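You operate a simulated robot arm through the tools that you are given. There is no shell and no other tool. Be economical: measure what you need, move in short steps, check, and stop when the job is done.

You run a simulated two-armed robot. Do the job below in one go: nothing can be reset, and whatever is moved stays where it is left.

JOB
Swap the spent canister for the orange one on the table; dry the box to 45-55 %.
Fine: shut the valve before the swap and at the end; the spent one goes in the steel pan. Set down upright: green canister.

Only the result counts: the job must be done as asked and must still hold three seconds after the hand-in. Knocking over, shifting, dropping, spilling or breaking anything else fails it.

ROBOT AND FRAMES
Two 7-joint arms with two-finger parallel grippers on one trunk, hanging from a carriage that runs on a rail from [843, 18] to [-1336, -28] (x, y) and turns from -5.603 to 6.388 rad about z. Base frame: it is fixed where the carriage stands at the start and does not move with it; the origin is on the floor, on the carriage's upright axis, x ahead of it, y to its left, z up; the surface under the hand at the start is at about z = 864. Lengths are in mm, angles in rad, forces in N, time in s.
The left shoulder is at the start at [40, 161, 1188], the right one opposite. With the tool pointing down near the work surface each hand reaches from about 280 to 780 mm from the robot's upright axis, wherever it stands, measured 20 degrees to its own side. Places, roughly: blue clasp [600, 500, 1000]; canister well [600, 400, 900]; red clasp [600, 700, 1000]; steel pan [900, 400, 900]; valve knob [600, 400, 900]. Payload 4.4 kg a hand.
The TCP of each hand is the grasp point between the finger pads, 23 mm short of the fingertips. In the tool frame z runs along the fingers and y along their closing line. Largest opening 94 mm; finger width 38, thickness 10; the body of the gripper, 54 by 96 mm, starts 39 mm behind the TCP.
Orientation is that of the tool frame in the base frame, as a unit quaternion [w, x, y, z]. With the fingers straight down and closing along the base's y, the tool's x points along the base's -x, its y along +y and its z along -z.

CONTROLS
- The arms move only by the tool step_arm. It takes "left_series", "right_series" or both (then of equal length, played together; a hand with none holds still); each is a list of rows, each a list of 7 numbers: the shift along the tool's x, y, z in mm, then the turn, a rotation vector about the tool's x, y, z in rad, then the opening in per cent of the stroke, from 0 (shut) to 100 (fully open). In form: [[x, y, z, ax, ay, az, grip], ...]. A call has 1 to 20 rows; each row shifts and turns the commanded pose from where the row before left it, along the tool's axes as they then stand. A row lasts 0.2 s, in which the tool goes at most 50 mm and 0.15 rad; a call with a longer step from one row to the next is refused whole, and so is a gripper value outside its range. Where a pose cannot be reached the arm comes as near as it can. A force on the tool above 40 N (or 10 N above the force at the start of the call, whichever is more), or a blocked arm, ends the call early, and 0.2 s more pass. The fingers move at their own pace (about 45 mm/s each) and stop on an object; they squeeze with about 24 N. The grip force told is the motor's: it shows also when the fingers shut on nothing. Time passes only in rows, and 0.2 s behind the last, so rows that do not move let the fingers close. It gives the time, the measured TCP pose, the force on the tool (base axes), the opening and the grip force at its end, in the units of the frame above (readings bear some noise), with the torque about the TCP (base axes, N m) and any sound that the robot's microphone picked up.
- Cameras (640 x 400 px; columns grow to the right, rows downward): "scene" is now at [229.3, 45.5, 1485.1]; the picture's right is [0.56, -0.83, 0.00], its down [-0.57, -0.38, -0.73] and it looks along [0.60, 0.41, -0.69] (base axes); focal length 254 px, centre (320, 200). "left" rides on the left gripper at [87, -16, -74] in its tool frame; the picture's right is [0.18, 0.98, 0.00], its down [-0.58, 0.11, -0.81] and it looks along [-0.79, 0.15, 0.59] (tool axes); focal length 243 px, centre (320, 200). "right" rides on the right gripper at [86, 16, -75] in its tool frame; the picture's right is [-0.18, 0.98, 0.00], its down [-0.58, -0.11, -0.81] and it looks along [-0.79, -0.15, 0.59] (tool axes); focal length 243 px, centre (320, 200). There is no depth. A picture from a camera that has moved, and an enlarged one, comes with that camera's place and axes in the base frame and with its lens.
- get_image(camera): a new picture of that camera. It takes no simulated time.
- lift_body(by): slides the trunk up (or, below 0, down) by that many mm; the arms and the scene camera ride with it, the base frame stays. It gives what a move gives, with no picture.
- drive_base(legs): drives the robot by 1 to 6 legs, each [ahead, left, turn to the left] in mm, mm and rad, along the robot's own axes; the way and the turn of a leg run together, so that a leg with both is an arc; at most 1500 mm and 3.142 rad a leg. The arms and the cameras ride along, it lands a little off, and it stops where it bumps. It keeps to its track: a leg is cut to what the track allows. It gives what a move gives.
- head_to(pan, tilt): turns the head with the scene camera to pan (to the left, within 1.501 rad either way) and tilt (down, from -0.506 to 1.204), counted from straight ahead of the robot. It gives what a move gives.
- enlarge(camera, box): a new picture of the part [left, top, right, bottom] of that camera's present view, enlarged. It takes no simulated time.
- finish_job(): hands the job in; it is judged then, once.

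Go step by step. Nothing tells you exact positions but the pictures and the camera data: compare them with the known pose of the tool, close in by small moves and look again before you grip or let go. The budget is 120 turns and 92 pictures, counting those below and the enlarged ones. Unless the task says otherwise, let go and move clear before handing in, and close with one line.

The tools are called after "Call:" as name(argument=value, ...) on one line, values as JSON. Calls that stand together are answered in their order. step_arm: Moves the arms, as the interface text tells. Its arguments: {"type":"object","properties":{"left_series":{"type":"array"},"right_series":{"type":"array"}},"required":[]} The other tools are called the same way: lift_body (by) slides the trunk up or down; drive_base (legs) drives the base; head_to (pan, tilt) turns the head that bears the scene camera; get_image (camera) takes a picture; enlarge (camera, box) takes an enlarged picture of a part of a camera's view; finish_job () hands the job in.

At the start:

```text
time: 0.0
left_tcp_pos: [325.4, 411.7, 1256.2]
left_tcp_rot: [0.0, -0.001, 1.0, 0.0]
left_wrist_force: [-0.9, 0.3, 0.9]
left_wrist_torque: [0.0, -0.02, 0.01]
left_gripper_width: 94.2
left_grip_force: 0.1
right_tcp_pos: [534.3, 57.3, 1260.8]
right_tcp_rot: [-0.001, 0.0, 1.0, 0.0]
right_wrist_force: [-0.9, -0.3, -0.3]
right_wrist_torque: [0.0, 0.01, 0.02]
right_gripper_width: 93.8
right_grip_force: 0.1
trunk travel left (down, up): [-325.0, 445.0]
robot x, y, heading: [1.7, -0.9, 0.001]
head pan, tilt: [0.59, 0.756]
```

scene: 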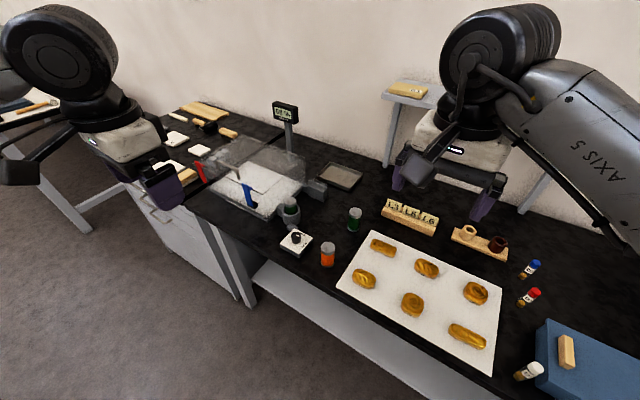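
right: 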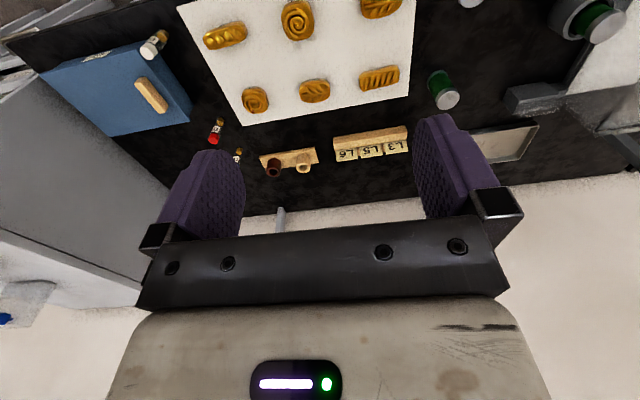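
left: 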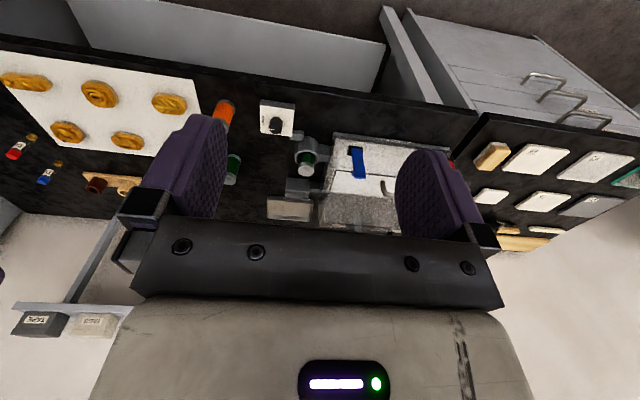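

I see a clear box with red and blue clasps, a canister in a well beside it, a white valve block with a knob, and green and orange canisters on the table. I'll look closer before moving.

Call:
enlarge(camera="scene", box=[180, 90, 380, 280])

Call:
enlarge(camera="left", box=[190, 80, 430, 230])

```text
2.11 times, centred on (280, 185) of scene
camera zoom: at [229.3, 45.5, 1485.1], right [0.56, -0.83, 0.0], down [-0.57, -0.38, -0.73], along [0.6, 0.41, -0.69], focal length 535 px, centre (404, 232)
```

zoom: 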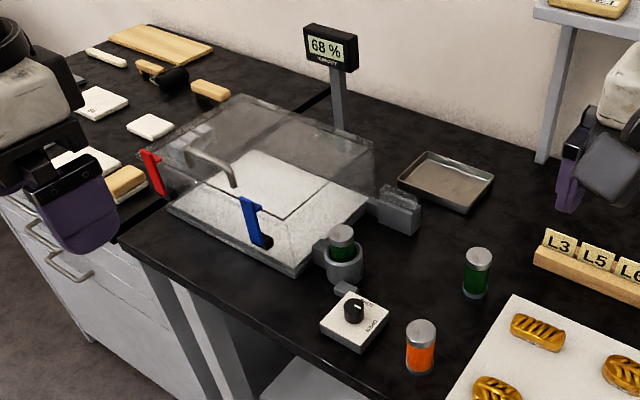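

```text
2.67 times, centred on (310, 155) of left
camera zoom: at [239.3, 395.0, 1330.6], right [-0.19, 0.98, 0.0], down [0.58, 0.11, 0.81], along [0.79, 0.15, -0.59], focal length 647 px, centre (347, 320)
```

zoom: 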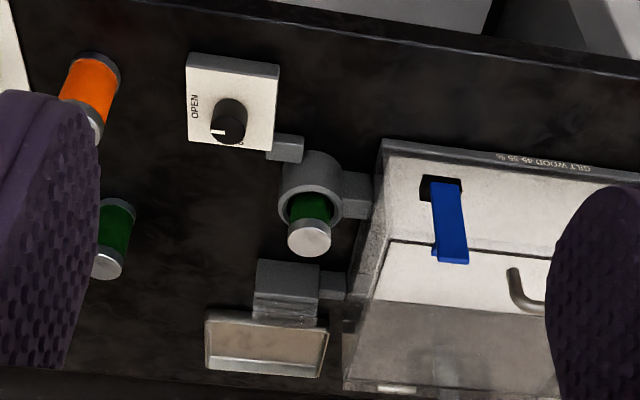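

The display reads 68 %, a green canister is in the well, and the spare green and the orange one stand on the table. I'll drive along the rail towards the work, then look at the details.

Call:
drive_base(legs=[[150, 0, 0]])

Call:
drive_base(legs=[[130, 0, 0]])

Call:
head_to(pan=0.8, tilt=0.9)

Call:
get_image(camera="scene")

Call:
get_image(camera="left")

```text
time: 1.4
left_tcp_pos: [473.6, 415.4, 1256.0]
left_tcp_rot: [0.001, -0.002, 1.0, 0.0]
left_wrist_force: [0.6, -0.8, -0.2]
left_wrist_torque: [0.0, -0.01, 0.0]
left_gripper_width: 94.3
left_grip_force: 0.0
right_tcp_pos: [683.1, 61.5, 1260.6]
right_tcp_rot: [-0.001, -0.002, 1.0, 0.0]
right_wrist_force: [-0.6, 0.1, 0.8]
right_wrist_torque: [-0.03, 0.0, 0.0]
right_gripper_width: 94.1
right_grip_force: 0.1
trunk travel left (down, up): [-325.0, 445.0]
robot x, y, heading: [145.3, 1.9, -0.0]
head pan, tilt: [0.59, 0.756]
```

```text
time: 2.7
left_tcp_pos: [603.0, 419.4, 1255.9]
left_tcp_rot: [0.001, -0.005, 1.0, 0.0]
left_wrist_force: [1.1, 1.0, 0.1]
left_wrist_torque: [-0.02, 0.0, 0.01]
left_gripper_width: 94.2
left_grip_force: 0.0
right_tcp_pos: [814.2, 66.1, 1259.4]
right_tcp_rot: [0.0, -0.003, 1.0, 0.0]
right_wrist_force: [1.0, -0.3, -0.5]
right_wrist_torque: [0.0, 0.02, -0.04]
right_gripper_width: 94.2
right_grip_force: 0.0
trunk travel left (down, up): [-325.0, 445.0]
robot x, y, heading: [279.3, 1.2, 0.005]
head pan, tilt: [0.59, 0.756]
```

```text
time: 3.4
left_tcp_pos: [602.0, 419.2, 1257.0]
left_tcp_rot: [-0.001, -0.006, 1.0, 0.001]
left_wrist_force: [0.0, -0.5, 0.8]
left_wrist_torque: [0.0, -0.01, 0.01]
left_gripper_width: 94.1
left_grip_force: 0.0
right_tcp_pos: [813.5, 67.1, 1259.1]
right_tcp_rot: [0.001, -0.004, 1.0, 0.0]
right_wrist_force: [0.8, -0.1, -0.9]
right_wrist_torque: [-0.04, -0.01, -0.02]
right_gripper_width: 93.9
right_grip_force: 0.1
trunk travel left (down, up): [-325.0, 445.0]
robot x, y, heading: [279.2, 4.0, 0.004]
head pan, tilt: [0.799, 0.901]
```

```text
86 pictures are left
camera scene: at [492.1, 61.2, 1473.6], right [0.72, -0.69, 0.0], down [-0.54, -0.57, -0.62], along [0.43, 0.45, -0.78], focal length 254 px, centre (320, 200)
```

scene: 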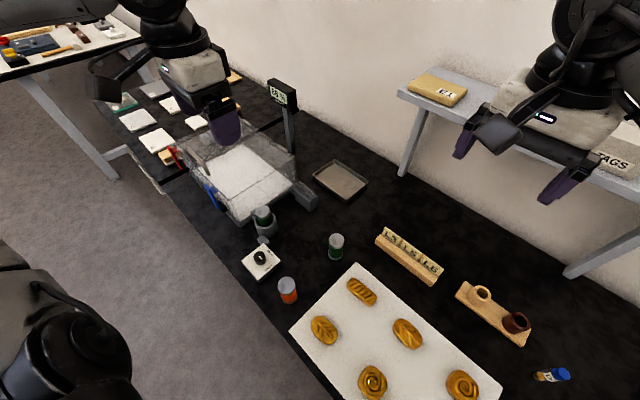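

```text
85 pictures are left
camera left: at [515.5, 402.7, 1330.5], right [-0.19, 0.98, 0.0], down [0.58, 0.11, 0.81], along [0.79, 0.15, -0.59], focal length 243 px, centre (320, 200)
```

left: 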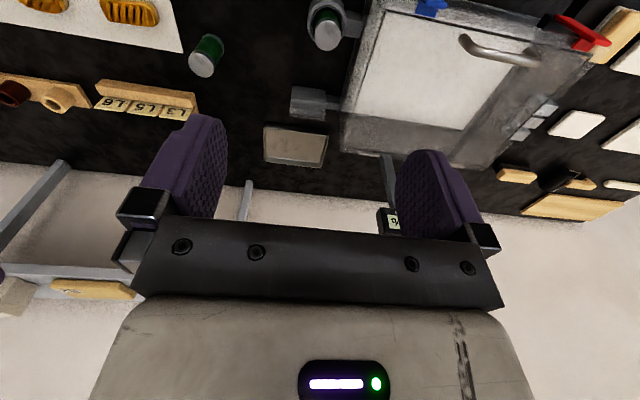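

Call:
enlarge(camera="scene", box=[150, 70, 370, 310])

Call:
enlarge(camera="scene", box=[225, 195, 315, 305])

Call:
enlarge(camera="left", box=[380, 0, 620, 110])

```text
1.67 times, centred on (260, 190) of scene
camera zoom: at [492.1, 61.2, 1473.6], right [0.72, -0.69, 0.0], down [-0.54, -0.57, -0.62], along [0.43, 0.45, -0.78], focal length 423 px, centre (420, 217)
```

zoom: 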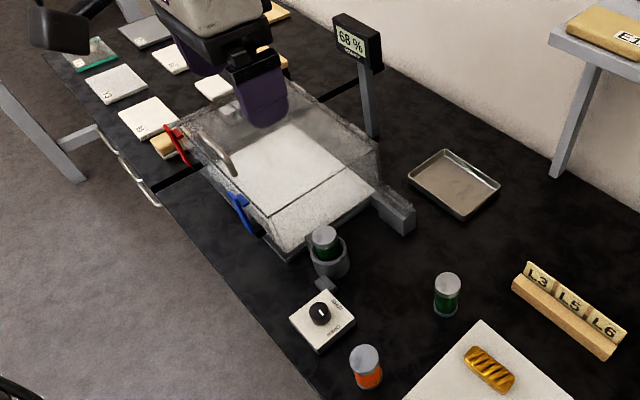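

```text
3.64 times, centred on (270, 250) of scene
camera zoom: at [492.1, 61.2, 1473.6], right [0.72, -0.69, 0.0], down [-0.54, -0.57, -0.62], along [0.43, 0.45, -0.78], focal length 924 px, centre (502, 18)
```

zoom: 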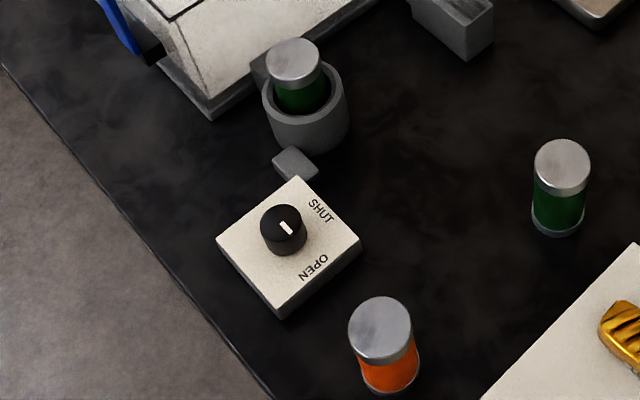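

```text
2.67 times, centred on (500, 55) of left
camera zoom: at [515.5, 402.7, 1330.5], right [-0.19, 0.98, 0.0], down [0.58, 0.11, 0.81], along [0.79, 0.15, -0.59], focal length 647 px, centre (-160, 587)
```

zoom: 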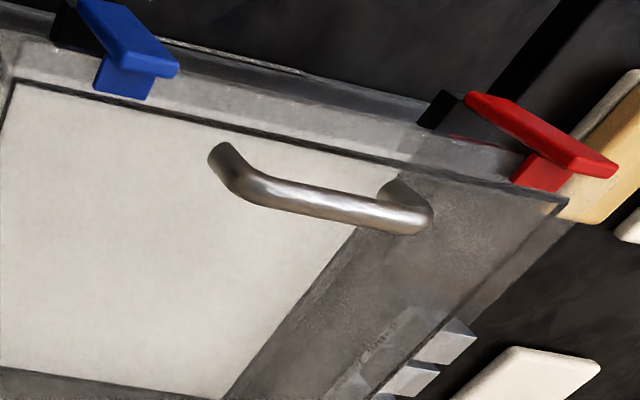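

The pointer reads OPEN, along -y, and SHUT lies along +x, so the valve must turn +90° seen from above. I'll bring the left hand over the knob at a safe height.

Call:
step_arm(left_series=[[5, -12, 40, 0, 0, 0, 100], [5, -12, 40, 0, 0, 0, 100], [5, -12, 40, 0, 0, 0, 100], [5, -12, 40, 0, 0, 0, 100], [0, -6, 30, 0, 0, 0, 100], [0, 0, 0, 0, 0, 0, 100]])

Call:
get_image(camera="left")

Call:
get_image(camera="scene")

```text
time: 4.8
left_tcp_pos: [579.2, 365.1, 1064.4]
left_tcp_rot: [0.0, -0.004, 1.0, 0.0]
left_wrist_force: [-0.4, 0.0, -0.4]
left_wrist_torque: [0.0, 0.02, -0.02]
left_gripper_width: 94.0
left_grip_force: 0.0
right_tcp_pos: [813.0, 67.8, 1259.0]
right_tcp_rot: [0.0, -0.004, 1.0, -0.001]
right_wrist_force: [0.6, -0.3, -0.5]
right_wrist_torque: [-0.02, 0.02, 0.01]
right_gripper_width: 94.1
right_grip_force: 0.1
trunk travel left (down, up): [-325.0, 445.0]
robot x, y, heading: [279.4, 8.2, 0.007]
head pan, tilt: [0.799, 0.901]
```

```text
81 pictures are left
camera left: at [492.8, 348.8, 1140.0], right [-0.19, 0.98, 0.0], down [0.58, 0.11, 0.81], along [0.79, 0.15, -0.59], focal length 243 px, centre (320, 200)
```

left: 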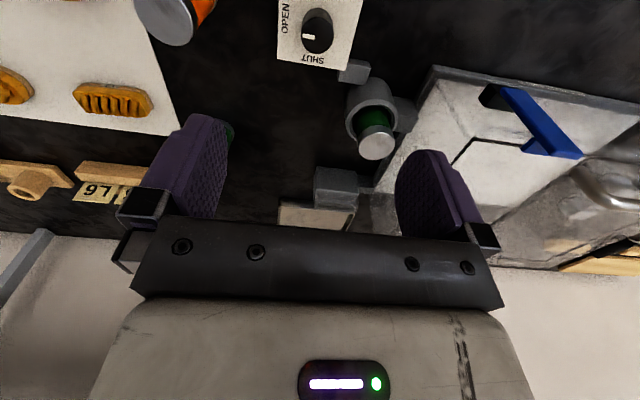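

```text
80 pictures are left
camera scene: at [492.0, 61.3, 1473.6], right [0.72, -0.69, 0.0], down [-0.54, -0.57, -0.62], along [0.43, 0.45, -0.78], focal length 254 px, centre (320, 200)
```

scene: 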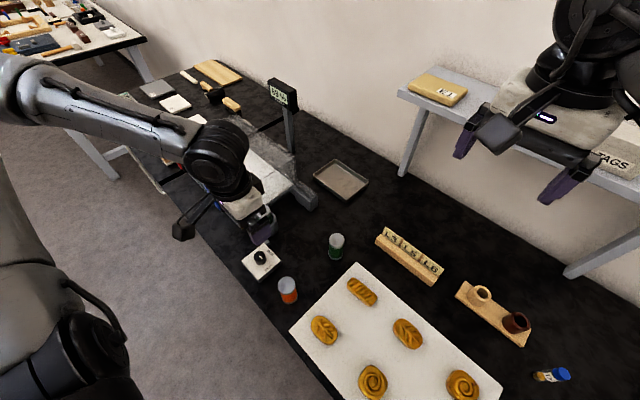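

The knob lies at about (580, 358), almost under the hand. I'll line up, half close the fingers and go down part way.

Call:
step_arm(left_series=[[0, -7, 30, 0, 0, 0, 70], [0, 0, 40, 0, 0, 0, 60], [0, 0, 30, 0, 0, 0, 60], [0, 0, 0, 0, 0, 0, 60]])

Call:
get_image(camera="left")

Call:
enlarge(camera="scene", box=[220, 170, 340, 310])

```text
time: 5.8
left_tcp_pos: [582.8, 358.3, 964.4]
left_tcp_rot: [0.0, -0.004, 1.0, 0.001]
left_wrist_force: [0.5, 0.9, -0.4]
left_wrist_torque: [0.02, -0.03, 0.02]
left_gripper_width: 56.5
left_grip_force: 0.1
right_tcp_pos: [813.9, 66.0, 1260.5]
right_tcp_rot: [0.0, -0.004, 1.0, 0.0]
right_wrist_force: [-0.9, -1.2, 0.3]
right_wrist_torque: [0.0, -0.02, 0.0]
right_gripper_width: 94.0
right_grip_force: 0.1
trunk travel left (down, up): [-325.0, 445.0]
robot x, y, heading: [279.7, 5.2, 0.008]
head pan, tilt: [0.799, 0.901]
```

```text
79 pictures are left
camera left: at [495.7, 341.1, 1039.2], right [-0.19, 0.98, 0.0], down [0.58, 0.11, 0.81], along [0.79, 0.16, -0.59], focal length 243 px, centre (320, 200)
```

left: 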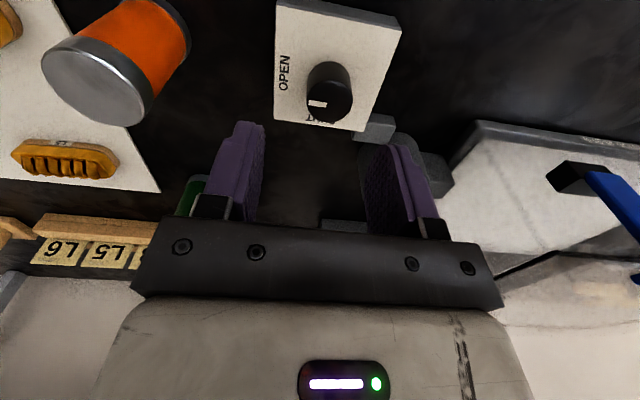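

```text
2.86 times, centred on (280, 240) of scene
camera zoom: at [492.1, 61.3, 1473.6], right [0.72, -0.69, 0.0], down [-0.54, -0.57, -0.62], along [0.43, 0.45, -0.78], focal length 726 px, centre (434, 86)
```

zoom: 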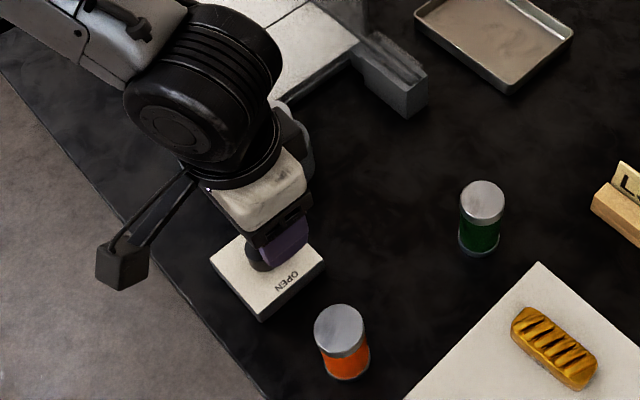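

Triangulation puts the knob top near (580, 360, 900). I'll go down around it and close.

Call:
step_arm(left_series=[[2, 2, 30, 0, 0, 0, 60], [0, 0, 20, 0, 0, 0, 60], [0, 0, 8, 0, 0, 0, 60], [0, 0, 0, 0, 0, 0, 60]])

Call:
get_image(camera="left")

```text
time: 6.8
left_tcp_pos: [579.6, 360.2, 908.1]
left_tcp_rot: [0.0, -0.004, 1.0, 0.0]
left_wrist_force: [-0.5, 0.8, 0.5]
left_wrist_torque: [0.01, 0.01, -0.02]
left_gripper_width: 56.7
left_grip_force: 0.1
right_tcp_pos: [813.6, 67.7, 1260.6]
right_tcp_rot: [-0.001, -0.004, 1.0, -0.001]
right_wrist_force: [0.2, 0.1, 0.1]
right_wrist_torque: [-0.01, -0.02, 0.0]
right_gripper_width: 94.0
right_grip_force: 0.0
trunk travel left (down, up): [-325.0, 445.0]
robot x, y, heading: [283.2, 6.3, 0.003]
head pan, tilt: [0.799, 0.901]
```

```text
77 pictures are left
camera left: at [492.6, 343.5, 982.6], right [-0.19, 0.98, 0.0], down [0.58, 0.11, 0.81], along [0.79, 0.15, -0.59], focal length 243 px, centre (320, 200)
```

left: 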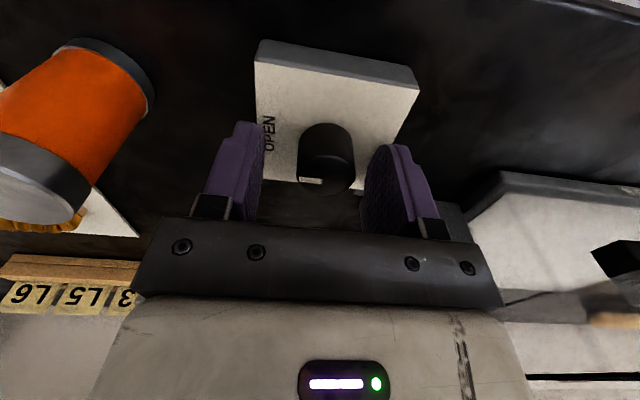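

The knob is centred between the fingers, so I'll close on it.

Call:
step_arm(left_series=[[0, 3, 4, 0, 0, 0, 60], [0, 0, 0, 0, 0, 0, 0], [0, 0, 0, 0, 0, 0, 0], [0, 0, 0, 0, 0, 0, 0], [0, 0, 0, 0, 0, 0, 0]])

Call:
get_image(camera="left")

```text
time: 8.0
left_tcp_pos: [581.3, 362.7, 905.3]
left_tcp_rot: [0.002, -0.002, 1.0, -0.001]
left_wrist_force: [-2.6, -5.2, 21.4]
left_wrist_torque: [0.38, 0.3, 0.05]
left_gripper_width: 27.7
left_grip_force: 24.2
right_tcp_pos: [814.3, 68.1, 1260.1]
right_tcp_rot: [0.0, -0.004, 1.0, 0.0]
right_wrist_force: [-0.1, -0.1, 0.1]
right_wrist_torque: [-0.03, 0.0, -0.01]
right_gripper_width: 93.8
right_grip_force: 0.1
trunk travel left (down, up): [-325.0, 445.0]
robot x, y, heading: [283.8, 7.1, 0.008]
head pan, tilt: [0.799, 0.901]
stopped in row 5 (left hand): the force on the tool passed its limit at 41 N (the readings are from after the stop); the commanded pose is now the measured one
```

```text
76 pictures are left
camera left: at [493.8, 346.2, 979.5], right [-0.19, 0.98, 0.0], down [0.58, 0.11, 0.81], along [0.79, 0.15, -0.59], focal length 243 px, centre (320, 200)
```

left: 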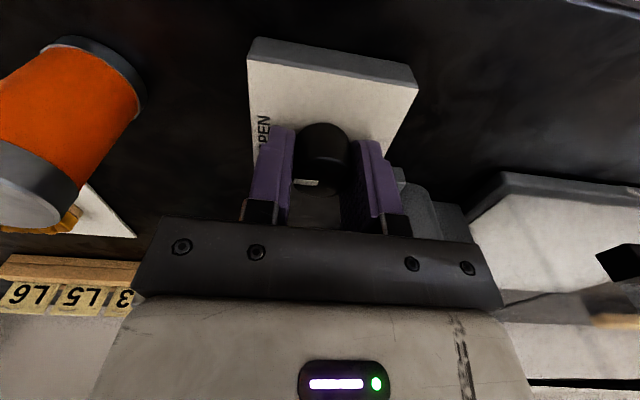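

The knob is held with a small upward push, so the tips are near the plate. I'll ease up slightly and turn.

Call:
step_arm(left_series=[[0, 0, -2, 0, 0, 0, 0], [0, 0, 0, 0, 0, -0.14, 0], [0, 0, 0, 0, 0, -0.14, 0], [0, 0, 0, 0, 0, -0.14, 0], [0, 0, 0, 0, 0, -0.14, 0]])

Call:
get_image(camera="left")

```text
time: 9.0
left_tcp_pos: [580.2, 363.9, 906.2]
left_tcp_rot: [0.001, -0.206, 0.978, 0.0]
left_wrist_force: [6.6, 1.8, -21.5]
left_wrist_torque: [-0.04, -0.57, 0.04]
left_gripper_width: 27.4
left_grip_force: 44.9
right_tcp_pos: [814.8, 66.3, 1260.1]
right_tcp_rot: [0.0, -0.004, 1.0, -0.001]
right_wrist_force: [-1.3, -0.7, 0.9]
right_wrist_torque: [0.0, -0.01, 0.02]
right_gripper_width: 93.9
right_grip_force: 0.0
trunk travel left (down, up): [-325.0, 445.0]
robot x, y, heading: [281.4, 8.3, 0.009]
head pan, tilt: [0.799, 0.901]
stopped in row 5 (left hand): the force on the tool passed its limit at 41 N (the readings are from after the stop); the commanded pose is now the measured one
```

```text
75 pictures are left
camera left: at [507.6, 314.7, 979.9], right [-0.57, 0.82, 0.0], down [0.49, 0.33, 0.81], along [0.67, 0.46, -0.59], focal length 243 px, centre (320, 200)
```

left: 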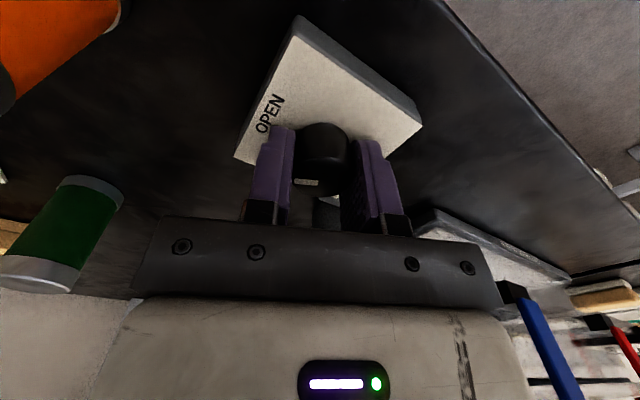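

The knob turns with the hand, with 0.41 rad done. I'll continue in short calls and relax the vertical pull.

Call:
step_arm(left_series=[[0, 0, 1, 0, 0, -0.1, 0], [0, 0, 0, 0, 0, -0.12, 0], [0, 0, 0, 0, 0, -0.12, 0], [0, 0, 0, 0, 0, -0.12, 0]])

Call:
step_arm(left_series=[[0, 0, 0, 0, 0, -0.12, 0], [0, 0, 0, 0, 0, -0.12, 0], [0, 0, 0, 0, 0, -0.12, 0]])

Call:
get_image(camera="left")

```text
time: 10.0
left_tcp_pos: [580.3, 367.2, 905.5]
left_tcp_rot: [-0.001, -0.425, 0.905, 0.001]
left_wrist_force: [-6.7, 3.4, 6.9]
left_wrist_torque: [0.12, 0.27, -0.03]
left_gripper_width: 27.7
left_grip_force: 45.0
right_tcp_pos: [814.1, 67.9, 1259.7]
right_tcp_rot: [-0.001, -0.004, 1.0, 0.002]
right_wrist_force: [0.1, -0.6, 0.3]
right_wrist_torque: [-0.03, -0.01, 0.0]
right_gripper_width: 94.0
right_grip_force: 0.1
trunk travel left (down, up): [-325.0, 445.0]
robot x, y, heading: [279.3, 8.6, 0.01]
head pan, tilt: [0.799, 0.901]
```

```text
time: 10.8
left_tcp_pos: [577.4, 367.6, 905.8]
left_tcp_rot: [-0.001, -0.581, 0.814, 0.001]
left_wrist_force: [-11.1, 9.1, 14.2]
left_wrist_torque: [-0.96, 0.57, -0.09]
left_gripper_width: 27.8
left_grip_force: 44.9
right_tcp_pos: [811.0, 68.5, 1259.8]
right_tcp_rot: [-0.001, -0.003, 1.0, 0.001]
right_wrist_force: [-0.2, -0.6, -0.2]
right_wrist_torque: [0.01, 0.04, -0.03]
right_gripper_width: 94.0
right_grip_force: 0.0
trunk travel left (down, up): [-325.0, 445.0]
robot x, y, heading: [278.6, 1.9, 0.01]
head pan, tilt: [0.799, 0.901]
```

```text
74 pictures are left
camera left: at [564.4, 280.2, 979.7], right [-0.99, 0.15, 0.0], down [0.09, 0.58, 0.81], along [0.12, 0.8, -0.59], focal length 243 px, centre (320, 200)
```

left: 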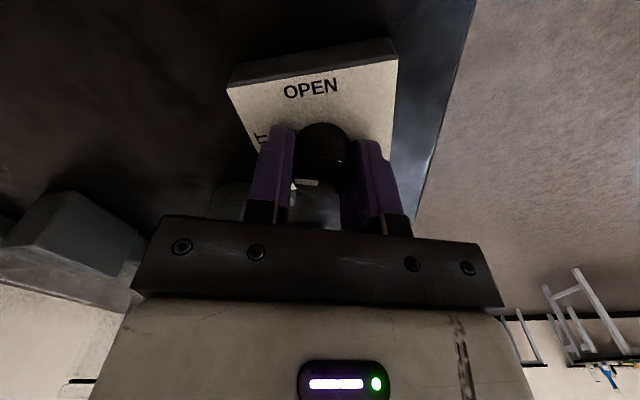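

1.24 rad done, 0.33 to go.

Call:
step_arm(left_series=[[2, 0, 0, 0, 0, -0.11, 0], [2, 0, 0, 0, 0, -0.11, 0], [0, 0, 0, 0, 0, -0.11, 0], [0, 0, 0, 0, 0, 0, 0]])

Call:
get_image(camera="left")

```text
time: 11.9
left_tcp_pos: [576.1, 366.9, 905.8]
left_tcp_rot: [0.002, -0.706, 0.708, 0.005]
left_wrist_force: [-15.0, 16.6, 24.1]
left_wrist_torque: [0.39, -0.05, -0.39]
left_gripper_width: 27.7
left_grip_force: 44.6
right_tcp_pos: [811.8, 69.7, 1258.5]
right_tcp_rot: [-0.001, -0.004, 1.0, 0.001]
right_wrist_force: [-1.4, 0.4, -0.1]
right_wrist_torque: [0.01, -0.01, -0.02]
right_gripper_width: 94.0
right_grip_force: 0.2
trunk travel left (down, up): [-325.0, 445.0]
robot x, y, heading: [281.4, 5.7, 0.005]
head pan, tilt: [0.799, 0.901]
stopped in row 4 (left hand): the force on the tool passed its limit at 40 N (the readings are from after the stop); the commanded pose is now the measured one
```

```text
73 pictures are left
camera left: at [591.9, 279.4, 979.0], right [-0.98, -0.18, 0.0], down [-0.1, 0.57, 0.81], along [-0.15, 0.8, -0.58], focal length 243 px, centre (320, 200)
```

left: 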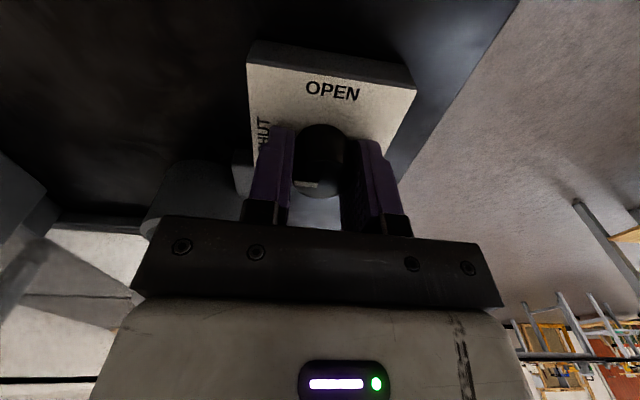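

The knob is now at 90°, towards SHUT. I'll let go, rise and check.

Call:
step_arm(left_series=[[0, 0, 0, 0, 0, 0, 60], [0, 0, 0, 0, 0, 0, 60], [0, 0, -30, 0, 0, 0, 60], [0, 0, -40, 0, 0, 0, 60], [0, 0, -40, 0, 0, 0, 60], [0, 0, 0, 0, 0, 0, 60]])

Call:
get_image(camera="left")

```text
time: 12.3
left_tcp_pos: [570.1, 365.6, 905.6]
left_tcp_rot: [0.001, 0.707, -0.707, -0.008]
left_wrist_force: [-29.4, 14.3, 42.1]
left_wrist_torque: [-0.43, -0.41, -0.19]
left_gripper_width: 42.8
left_grip_force: 0.1
right_tcp_pos: [809.1, 72.4, 1258.9]
right_tcp_rot: [-0.002, -0.005, 1.0, 0.002]
right_wrist_force: [-0.4, -0.4, 0.4]
right_wrist_torque: [-0.02, 0.0, 0.02]
right_gripper_width: 93.8
right_grip_force: 0.1
trunk travel left (down, up): [-325.0, 445.0]
robot x, y, heading: [280.4, 5.8, 0.014]
head pan, tilt: [0.799, 0.901]
stopped in row 1 (left hand): the force on the tool passed its limit at 47 N (the readings are from after the stop); the commanded pose is now the measured one
```

```text
72 pictures are left
camera left: at [585.8, 279.2, 979.2], right [-0.98, -0.18, 0.01], down [-0.1, 0.57, 0.81], along [-0.16, 0.8, -0.58], focal length 243 px, centre (320, 200)
```

left: 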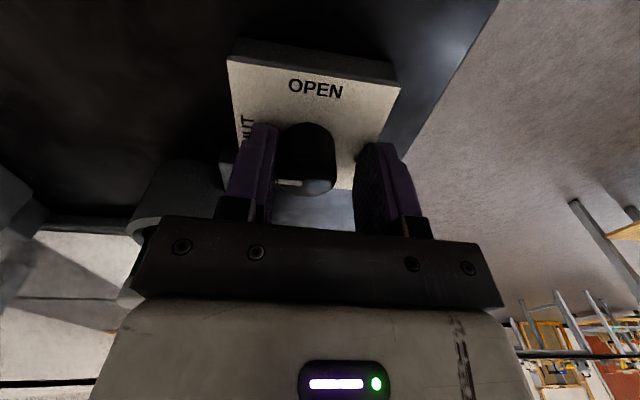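

The tips press lightly on the plate. I'll rise straight up first.

Call:
step_arm(left_series=[[0, 0, -10, 0, 0, 0, 50], [0, 0, -30, 0, 0, 0, 50], [0, 0, -40, 0, 0, 0, 50], [0, 0, -40, 0, 0, 0, 50], [0, 0, -30, 0, 0, 0, 50], [0, 0, 0, 0, 0, 0, 50]])

Call:
get_image(camera="left")

Call:
enlarge(camera="scene", box=[180, 70, 380, 310])

```text
time: 13.7
left_tcp_pos: [580.2, 359.1, 1057.1]
left_tcp_rot: [0.001, 0.707, -0.707, -0.002]
left_wrist_force: [-0.1, 0.3, -0.2]
left_wrist_torque: [-0.03, -0.01, -0.02]
left_gripper_width: 47.1
left_grip_force: 0.0
right_tcp_pos: [813.5, 68.2, 1259.7]
right_tcp_rot: [0.001, -0.004, 1.0, 0.001]
right_wrist_force: [0.3, 0.5, 0.7]
right_wrist_torque: [-0.01, -0.02, -0.01]
right_gripper_width: 94.0
right_grip_force: 0.1
trunk travel left (down, up): [-325.0, 445.0]
robot x, y, heading: [279.7, 4.9, 0.007]
head pan, tilt: [0.799, 0.901]
```

```text
71 pictures are left
camera left: at [595.1, 273.2, 1131.0], right [-0.98, -0.18, 0.0], down [-0.1, 0.58, 0.81], along [-0.15, 0.79, -0.59], focal length 243 px, centre (320, 200)
```

left: 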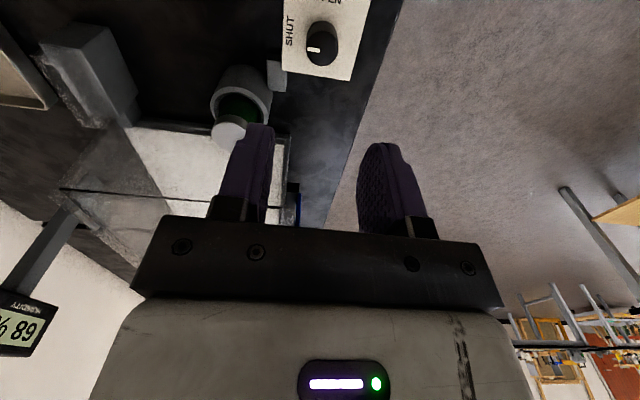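

```text
1.67 times, centred on (280, 190) of scene
camera zoom: at [491.8, 61.4, 1473.6], right [0.72, -0.69, 0.0], down [-0.54, -0.57, -0.62], along [0.43, 0.45, -0.78], focal length 423 px, centre (387, 217)
```

zoom: 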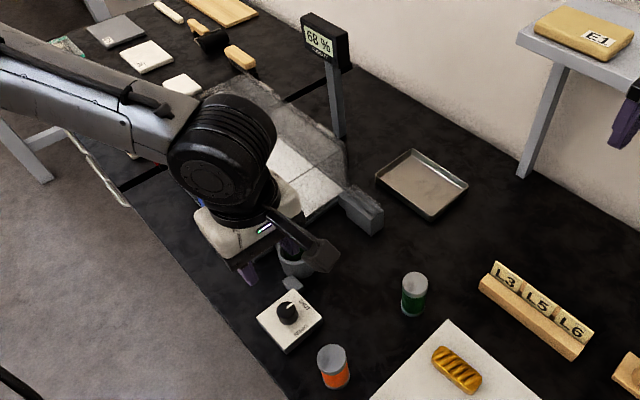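

The valve looks shut. I'll confirm with an enlargement.

Call:
enlarge(camera="left", box=[270, 0, 370, 90])

```text
4.44 times, centred on (320, 45) of left
camera zoom: at [595.1, 273.2, 1131.0], right [-0.98, -0.18, 0.0], down [-0.1, 0.58, 0.81], along [-0.15, 0.79, -0.59], focal length 1078 px, centre (320, 889)
```

zoom: 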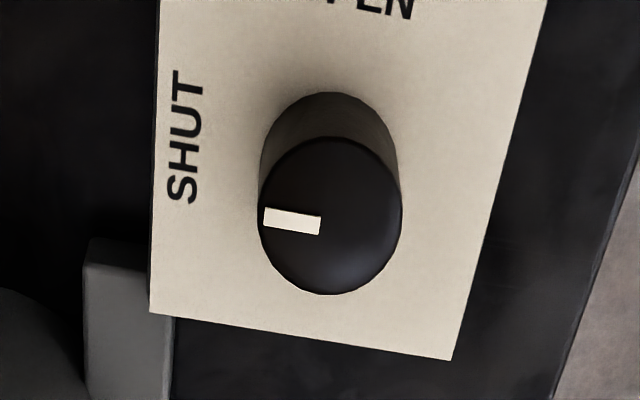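

The valve is shut. The spent canister's cap is near (650, 438, 946), so I'll hover over it with the fingers closing along x.

Call:
step_arm(left_series=[[-20, -20, 0, 0, 0, 0, 85], [-30, -25, 0, 0, 0, 0, 85], [-29, -25, 20, 0, 0, 0, 85], [0, 0, 27, 0, 0, 0, 85], [0, 0, 0, 0, 0, 0, 85]])

Call:
get_image(camera="left")

Call:
enlarge(camera="scene", box=[180, 130, 340, 310])

```text
time: 14.9
left_tcp_pos: [648.4, 439.4, 1006.1]
left_tcp_rot: [0.0, 0.708, -0.706, -0.004]
left_wrist_force: [0.4, 0.7, -0.8]
left_wrist_torque: [0.01, -0.01, 0.04]
left_gripper_width: 80.0
left_grip_force: 0.0
right_tcp_pos: [813.4, 68.4, 1259.6]
right_tcp_rot: [0.0, -0.004, 1.0, -0.001]
right_wrist_force: [0.6, -0.1, -0.6]
right_wrist_torque: [-0.03, -0.01, 0.0]
right_gripper_width: 93.9
right_grip_force: 0.1
trunk travel left (down, up): [-325.0, 445.0]
robot x, y, heading: [279.1, 7.2, 0.012]
head pan, tilt: [0.799, 0.901]
```

```text
68 pictures are left
camera left: at [664.1, 354.5, 1081.4], right [-0.98, -0.18, 0.0], down [-0.1, 0.58, 0.81], along [-0.15, 0.8, -0.59], focal length 243 px, centre (320, 200)
```

left: 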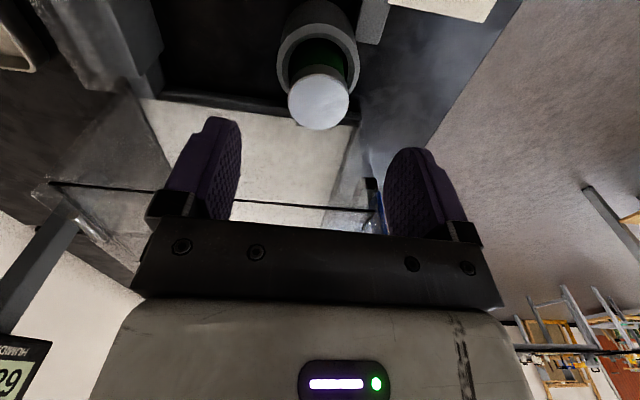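

```text
2.22 times, centred on (260, 220) of scene
camera zoom: at [491.8, 61.6, 1473.6], right [0.72, -0.69, 0.0], down [-0.54, -0.57, -0.62], along [0.43, 0.45, -0.78], focal length 564 px, centre (453, 156)
```

zoom: 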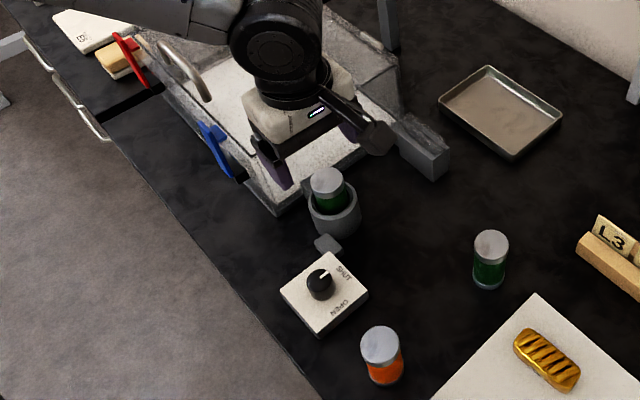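

The hand is centred over the cap. I'll go down and grip the part that stands out of the well.

Call:
step_arm(left_series=[[1, 0, 30, 0, 0, 0, 85], [0, 0, 30, 0, 0, 0, 85], [0, 0, 12, 0, 0, 0, 85], [0, 0, 0, 0, 0, 0, 85]])

Call:
get_image(camera="left")

Call:
enlarge(camera="scene", box=[220, 160, 310, 260])

```text
time: 15.9
left_tcp_pos: [648.0, 438.1, 934.9]
left_tcp_rot: [0.0, -0.707, 0.707, 0.004]
left_wrist_force: [0.6, 0.5, -0.5]
left_wrist_torque: [-0.01, 0.0, -0.01]
left_gripper_width: 80.2
left_grip_force: 0.0
right_tcp_pos: [812.8, 67.2, 1260.3]
right_tcp_rot: [0.001, -0.005, 1.0, 0.0]
right_wrist_force: [0.2, -0.4, -0.2]
right_wrist_torque: [-0.01, 0.01, -0.03]
right_gripper_width: 94.0
right_grip_force: 0.1
trunk travel left (down, up): [-325.0, 445.0]
robot x, y, heading: [279.7, 6.3, 0.011]
head pan, tilt: [0.799, 0.901]
```

```text
66 pictures are left
camera left: at [664.2, 352.0, 1008.5], right [-0.98, -0.18, 0.0], down [-0.1, 0.58, 0.81], along [-0.15, 0.8, -0.59], focal length 243 px, centre (320, 200)
```

left: 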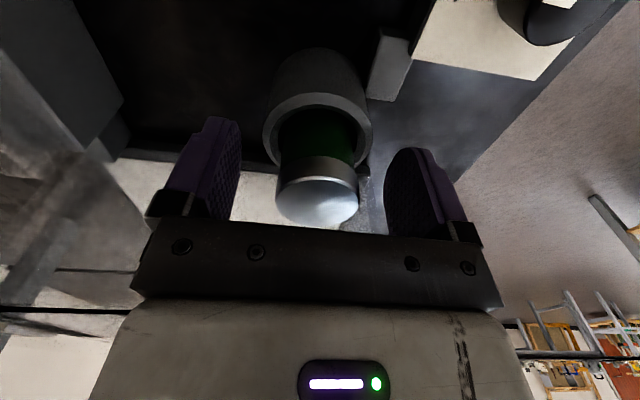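

```text
4.00 times, centred on (265, 210) of scene
camera zoom: at [491.8, 61.5, 1473.6], right [0.72, -0.69, 0.0], down [-0.54, -0.57, -0.62], along [0.43, 0.45, -0.78], focal length 1016 px, centre (540, 160)
```

zoom: 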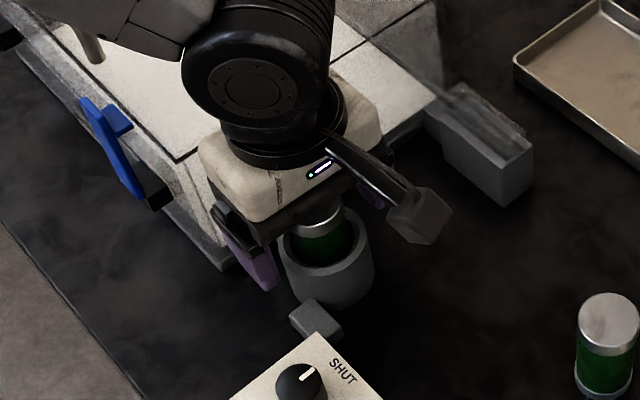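

The canister is centred between the fingers and the tips are above the well rim. I'll grip and lift a little.

Call:
step_arm(left_series=[[0, 0, 0, 0, 0, 0, 0], [0, 0, 0, 0, 0, 0, 0], [0, 0, 0, 0, 0, 0, 0], [0, 0, 0, 0, 0, 0, 0], [0, 0, 0, 0, 0, 0, 0]])

Call:
step_arm(left_series=[[0, 0, -8, 0, 0, 0, 0], [0, 0, -15, 0, 0, 0, 0], [0, 0, 0, 0, 0, 0, 0]])

Call:
get_image(camera="left")

```text
time: 17.1
left_tcp_pos: [647.9, 437.8, 935.1]
left_tcp_rot: [0.0, 0.707, -0.707, -0.004]
left_wrist_force: [-0.5, -0.7, 1.9]
left_wrist_torque: [-0.03, -0.03, 0.0]
left_gripper_width: 37.1
left_grip_force: 24.1
right_tcp_pos: [812.3, 66.8, 1260.2]
right_tcp_rot: [0.0, -0.004, 1.0, 0.0]
right_wrist_force: [0.4, -0.6, 0.5]
right_wrist_torque: [0.0, -0.01, 0.02]
right_gripper_width: 94.0
right_grip_force: 0.1
trunk travel left (down, up): [-325.0, 445.0]
robot x, y, heading: [280.9, 6.1, 0.013]
head pan, tilt: [0.799, 0.901]
```

```text
time: 17.9
left_tcp_pos: [647.3, 438.8, 958.1]
left_tcp_rot: [-0.001, -0.707, 0.707, 0.004]
left_wrist_force: [1.2, -0.6, 0.4]
left_wrist_torque: [-0.01, -0.11, 0.0]
left_gripper_width: 37.3
left_grip_force: 23.6
right_tcp_pos: [813.9, 67.3, 1260.8]
right_tcp_rot: [0.0, -0.004, 1.0, 0.0]
right_wrist_force: [0.8, -0.1, -0.6]
right_wrist_torque: [0.02, -0.02, 0.0]
right_gripper_width: 93.8
right_grip_force: 0.1
trunk travel left (down, up): [-325.0, 445.0]
robot x, y, heading: [280.4, 7.6, 0.01]
head pan, tilt: [0.799, 0.901]
```

```text
64 pictures are left
camera left: at [663.7, 351.9, 1032.1], right [-0.98, -0.18, 0.0], down [-0.1, 0.58, 0.81], along [-0.15, 0.8, -0.59], focal length 243 px, centre (320, 200)
```

left: 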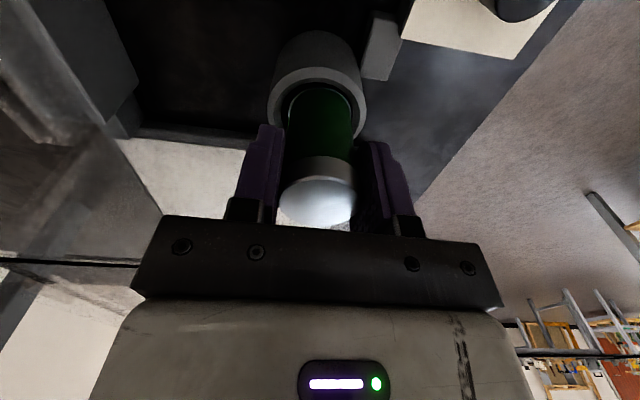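

The canister comes out freely. I'll lift it clear, tuck the right hand back by the same distance I'll drive, then drive towards the pan.

Call:
step_arm(left_series=[[0, 0, -30, 0, 0, 0, 0], [0, 0, -30, 0, 0, 0, 0], [0, 0, -30, 0, 0, 0, 0], [0, 0, -20, 0, 0, 0, 0], [0, 0, 0, 0, 0, 0, 0]], right_series=[[30, 0, 0, 0, 0, 0, 100], [30, 0, 0, 0, 0, 0, 100], [30, 0, 0, 0, 0, 0, 100], [30, 0, 0, 0, 0, 0, 100], [0, 0, 0, 0, 0, 0, 100]])

Call:
drive_base(legs=[[120, 0, 0]])

Call:
get_image(camera="left")

Call:
get_image(camera="scene")

```text
time: 19.1
left_tcp_pos: [647.3, 438.5, 1068.3]
left_tcp_rot: [0.001, 0.708, -0.707, -0.003]
left_wrist_force: [-0.4, 0.4, -0.4]
left_wrist_torque: [-0.02, 0.01, 0.01]
left_gripper_width: 37.1
left_grip_force: 24.1
right_tcp_pos: [694.0, 65.1, 1259.2]
right_tcp_rot: [0.0, -0.004, 1.0, 0.0]
right_wrist_force: [0.7, -1.0, -0.1]
right_wrist_torque: [0.03, 0.01, 0.01]
right_gripper_width: 93.8
right_grip_force: 0.0
trunk travel left (down, up): [-325.0, 445.0]
robot x, y, heading: [277.8, 5.0, 0.011]
head pan, tilt: [0.799, 0.901]
```

```text
time: 20.3
left_tcp_pos: [763.3, 442.5, 1069.4]
left_tcp_rot: [0.0, -0.707, 0.708, 0.003]
left_wrist_force: [0.2, 0.4, -1.0]
left_wrist_torque: [0.02, 0.0, 0.04]
left_gripper_width: 37.2
left_grip_force: 24.3
right_tcp_pos: [811.2, 69.8, 1260.2]
right_tcp_rot: [0.0, -0.005, 1.0, 0.0]
right_wrist_force: [0.0, -0.4, -0.2]
right_wrist_torque: [0.0, 0.02, -0.03]
right_gripper_width: 94.1
right_grip_force: 0.0
trunk travel left (down, up): [-325.0, 445.0]
robot x, y, heading: [394.1, 9.1, 0.014]
head pan, tilt: [0.799, 0.901]
```

```text
63 pictures are left
camera left: at [780.3, 355.1, 1142.1], right [-0.98, -0.18, 0.0], down [-0.11, 0.58, 0.81], along [-0.15, 0.79, -0.59], focal length 243 px, centre (320, 200)
```

left: 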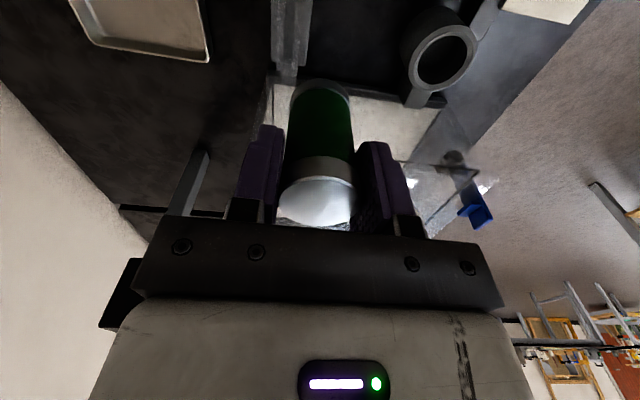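

```text
62 pictures are left
camera scene: at [608.8, 64.2, 1473.7], right [0.72, -0.69, 0.0], down [-0.54, -0.57, -0.62], along [0.43, 0.45, -0.78], focal length 254 px, centre (320, 200)
```

scene: 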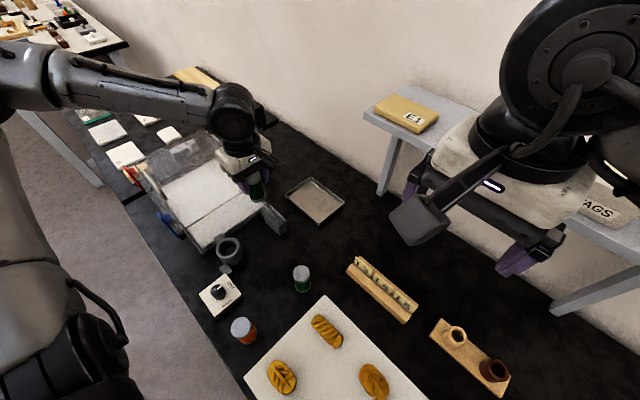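

The canister's base is about 61 mm below the TCP, and the pan centre is near (926, 419). I'll move over it at height.

Call:
step_arm(left_series=[[5, -35, 0, 0, 0, 0, 0], [6, -35, 0, 0, 0, 0, 0], [6, -35, 0, 0, 0, 0, 0], [6, -35, 0, 0, 0, 0, 0], [0, -23, 20, 0, 0, 0, 0], [0, 0, 30, 0, 0, 0, 0], [0, 0, 20, 0, 0, 0, 0], [0, 0, 0, 0, 0, 0, 0]])

Call:
get_image(camera="left")

Call:
enlarge(camera="scene", box=[230, 110, 400, 260])

```text
time: 22.1
left_tcp_pos: [925.7, 418.6, 994.2]
left_tcp_rot: [-0.001, -0.707, 0.707, 0.004]
left_wrist_force: [0.5, -0.1, 0.0]
left_wrist_torque: [0.01, -0.02, 0.01]
left_gripper_width: 36.9
left_grip_force: 24.1
right_tcp_pos: [810.6, 68.9, 1259.5]
right_tcp_rot: [0.0, -0.006, 1.0, 0.001]
right_wrist_force: [-1.0, -0.4, 1.6]
right_wrist_torque: [0.0, 0.0, 0.0]
right_gripper_width: 94.1
right_grip_force: 0.0
trunk travel left (down, up): [-325.0, 445.0]
robot x, y, heading: [394.5, 8.6, 0.011]
head pan, tilt: [0.799, 0.901]
```

```text
61 pictures are left
camera left: at [941.8, 332.7, 1068.8], right [-0.98, -0.18, 0.0], down [-0.1, 0.58, 0.81], along [-0.15, 0.79, -0.59], focal length 243 px, centre (320, 200)
```

left: 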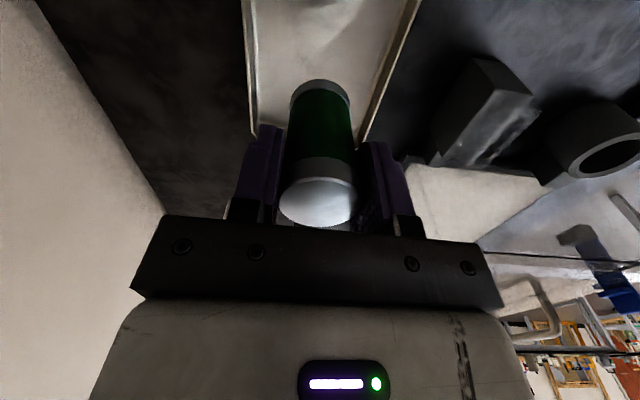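

```text
2.67 times, centred on (315, 185) of scene
camera zoom: at [608.2, 64.2, 1473.6], right [0.72, -0.69, 0.0], down [-0.54, -0.57, -0.62], along [0.43, 0.45, -0.78], focal length 677 px, centre (333, 240)
```

zoom: 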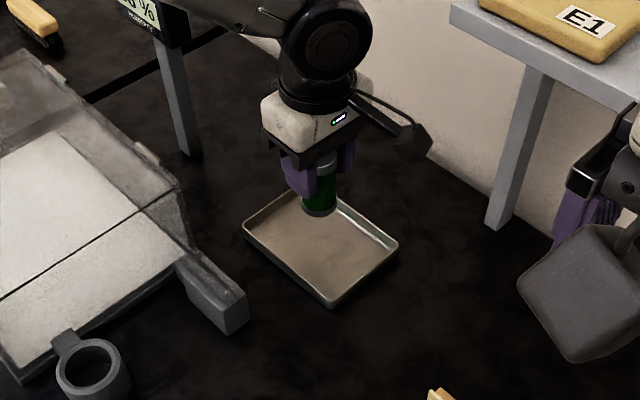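

The canister is centred over the pan. I'll lower it slowly until it touches.

Call:
step_arm(left_series=[[0, 0, 25, 0, 0, 0, 0], [0, 0, 25, 0, 0, 0, 0], [0, 0, 8, 0, 0, 0, 0], [0, 0, 0, 0, 0, 0, 0]])

Call:
get_image(camera="left")

Call:
enlarge(camera="scene", box=[270, 140, 360, 230])

```text
time: 23.1
left_tcp_pos: [924.5, 420.4, 939.2]
left_tcp_rot: [-0.001, -0.707, 0.707, 0.003]
left_wrist_force: [0.1, 0.4, -0.9]
left_wrist_torque: [-0.04, 0.04, 0.02]
left_gripper_width: 37.0
left_grip_force: 23.9
right_tcp_pos: [808.7, 69.0, 1260.2]
right_tcp_rot: [0.0, -0.005, 1.0, 0.001]
right_wrist_force: [0.4, 1.5, 0.3]
right_wrist_torque: [-0.03, 0.0, -0.02]
right_gripper_width: 94.1
right_grip_force: 0.1
trunk travel left (down, up): [-325.0, 445.0]
robot x, y, heading: [390.9, 9.9, 0.01]
head pan, tilt: [0.799, 0.901]
```

```text
59 pictures are left
camera left: at [941.2, 333.5, 1012.8], right [-0.98, -0.18, 0.0], down [-0.1, 0.58, 0.81], along [-0.15, 0.79, -0.59], focal length 243 px, centre (320, 200)
```

left: 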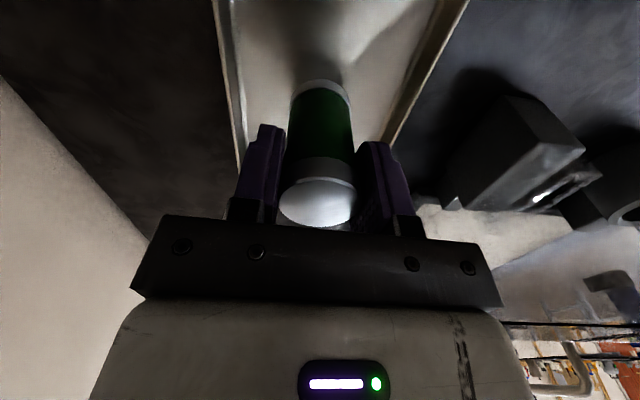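

```text
4.44 times, centred on (315, 185) of scene
camera zoom: at [608.2, 64.1, 1473.6], right [0.72, -0.69, 0.0], down [-0.54, -0.57, -0.62], along [0.43, 0.45, -0.78], focal length 1129 px, centre (342, 267)
```

zoom: 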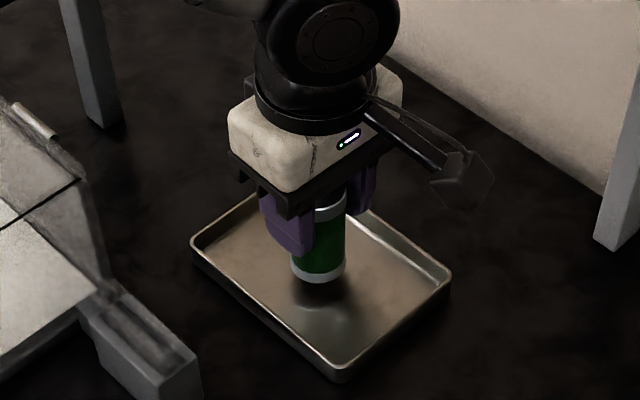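

It's a few millimetres above the pan floor. I'll feel for contact in 2 mm steps.

Call:
step_arm(left_series=[[0, 0, 3, 0, 0, 0, 0], [0, 0, 2, 0, 0, 0, 0], [0, 0, 0, 0, 0, 0, 0]])

Call:
step_arm(left_series=[[0, 0, 2, 0, 0, 0, 0], [0, 0, 2, 0, 0, 0, 0], [0, 0, 0, 0, 0, 0, 0]])

```text
time: 23.9
left_tcp_pos: [925.7, 420.0, 933.8]
left_tcp_rot: [0.0, 0.708, -0.707, -0.003]
left_wrist_force: [0.2, 0.7, -0.4]
left_wrist_torque: [-0.03, -0.03, 0.01]
left_gripper_width: 36.9
left_grip_force: 23.5
right_tcp_pos: [809.8, 68.1, 1259.9]
right_tcp_rot: [0.0, -0.006, 1.0, 0.0]
right_wrist_force: [-0.5, 0.3, 1.1]
right_wrist_torque: [0.02, 0.02, 0.0]
right_gripper_width: 94.0
right_grip_force: 0.0
trunk travel left (down, up): [-325.0, 445.0]
robot x, y, heading: [394.4, 7.0, 0.009]
head pan, tilt: [0.799, 0.901]
```

```text
time: 24.7
left_tcp_pos: [924.9, 420.1, 928.9]
left_tcp_rot: [-0.001, -0.707, 0.708, 0.003]
left_wrist_force: [1.1, 0.2, -0.1]
left_wrist_torque: [-0.01, -0.04, -0.05]
left_gripper_width: 37.2
left_grip_force: 24.7
right_tcp_pos: [809.8, 68.7, 1260.5]
right_tcp_rot: [0.001, -0.006, 1.0, 0.001]
right_wrist_force: [0.1, -0.3, 0.4]
right_wrist_torque: [0.04, -0.04, -0.02]
right_gripper_width: 94.0
right_grip_force: 0.1
trunk travel left (down, up): [-325.0, 445.0]
robot x, y, heading: [397.1, 7.1, 0.01]
head pan, tilt: [0.799, 0.901]
```

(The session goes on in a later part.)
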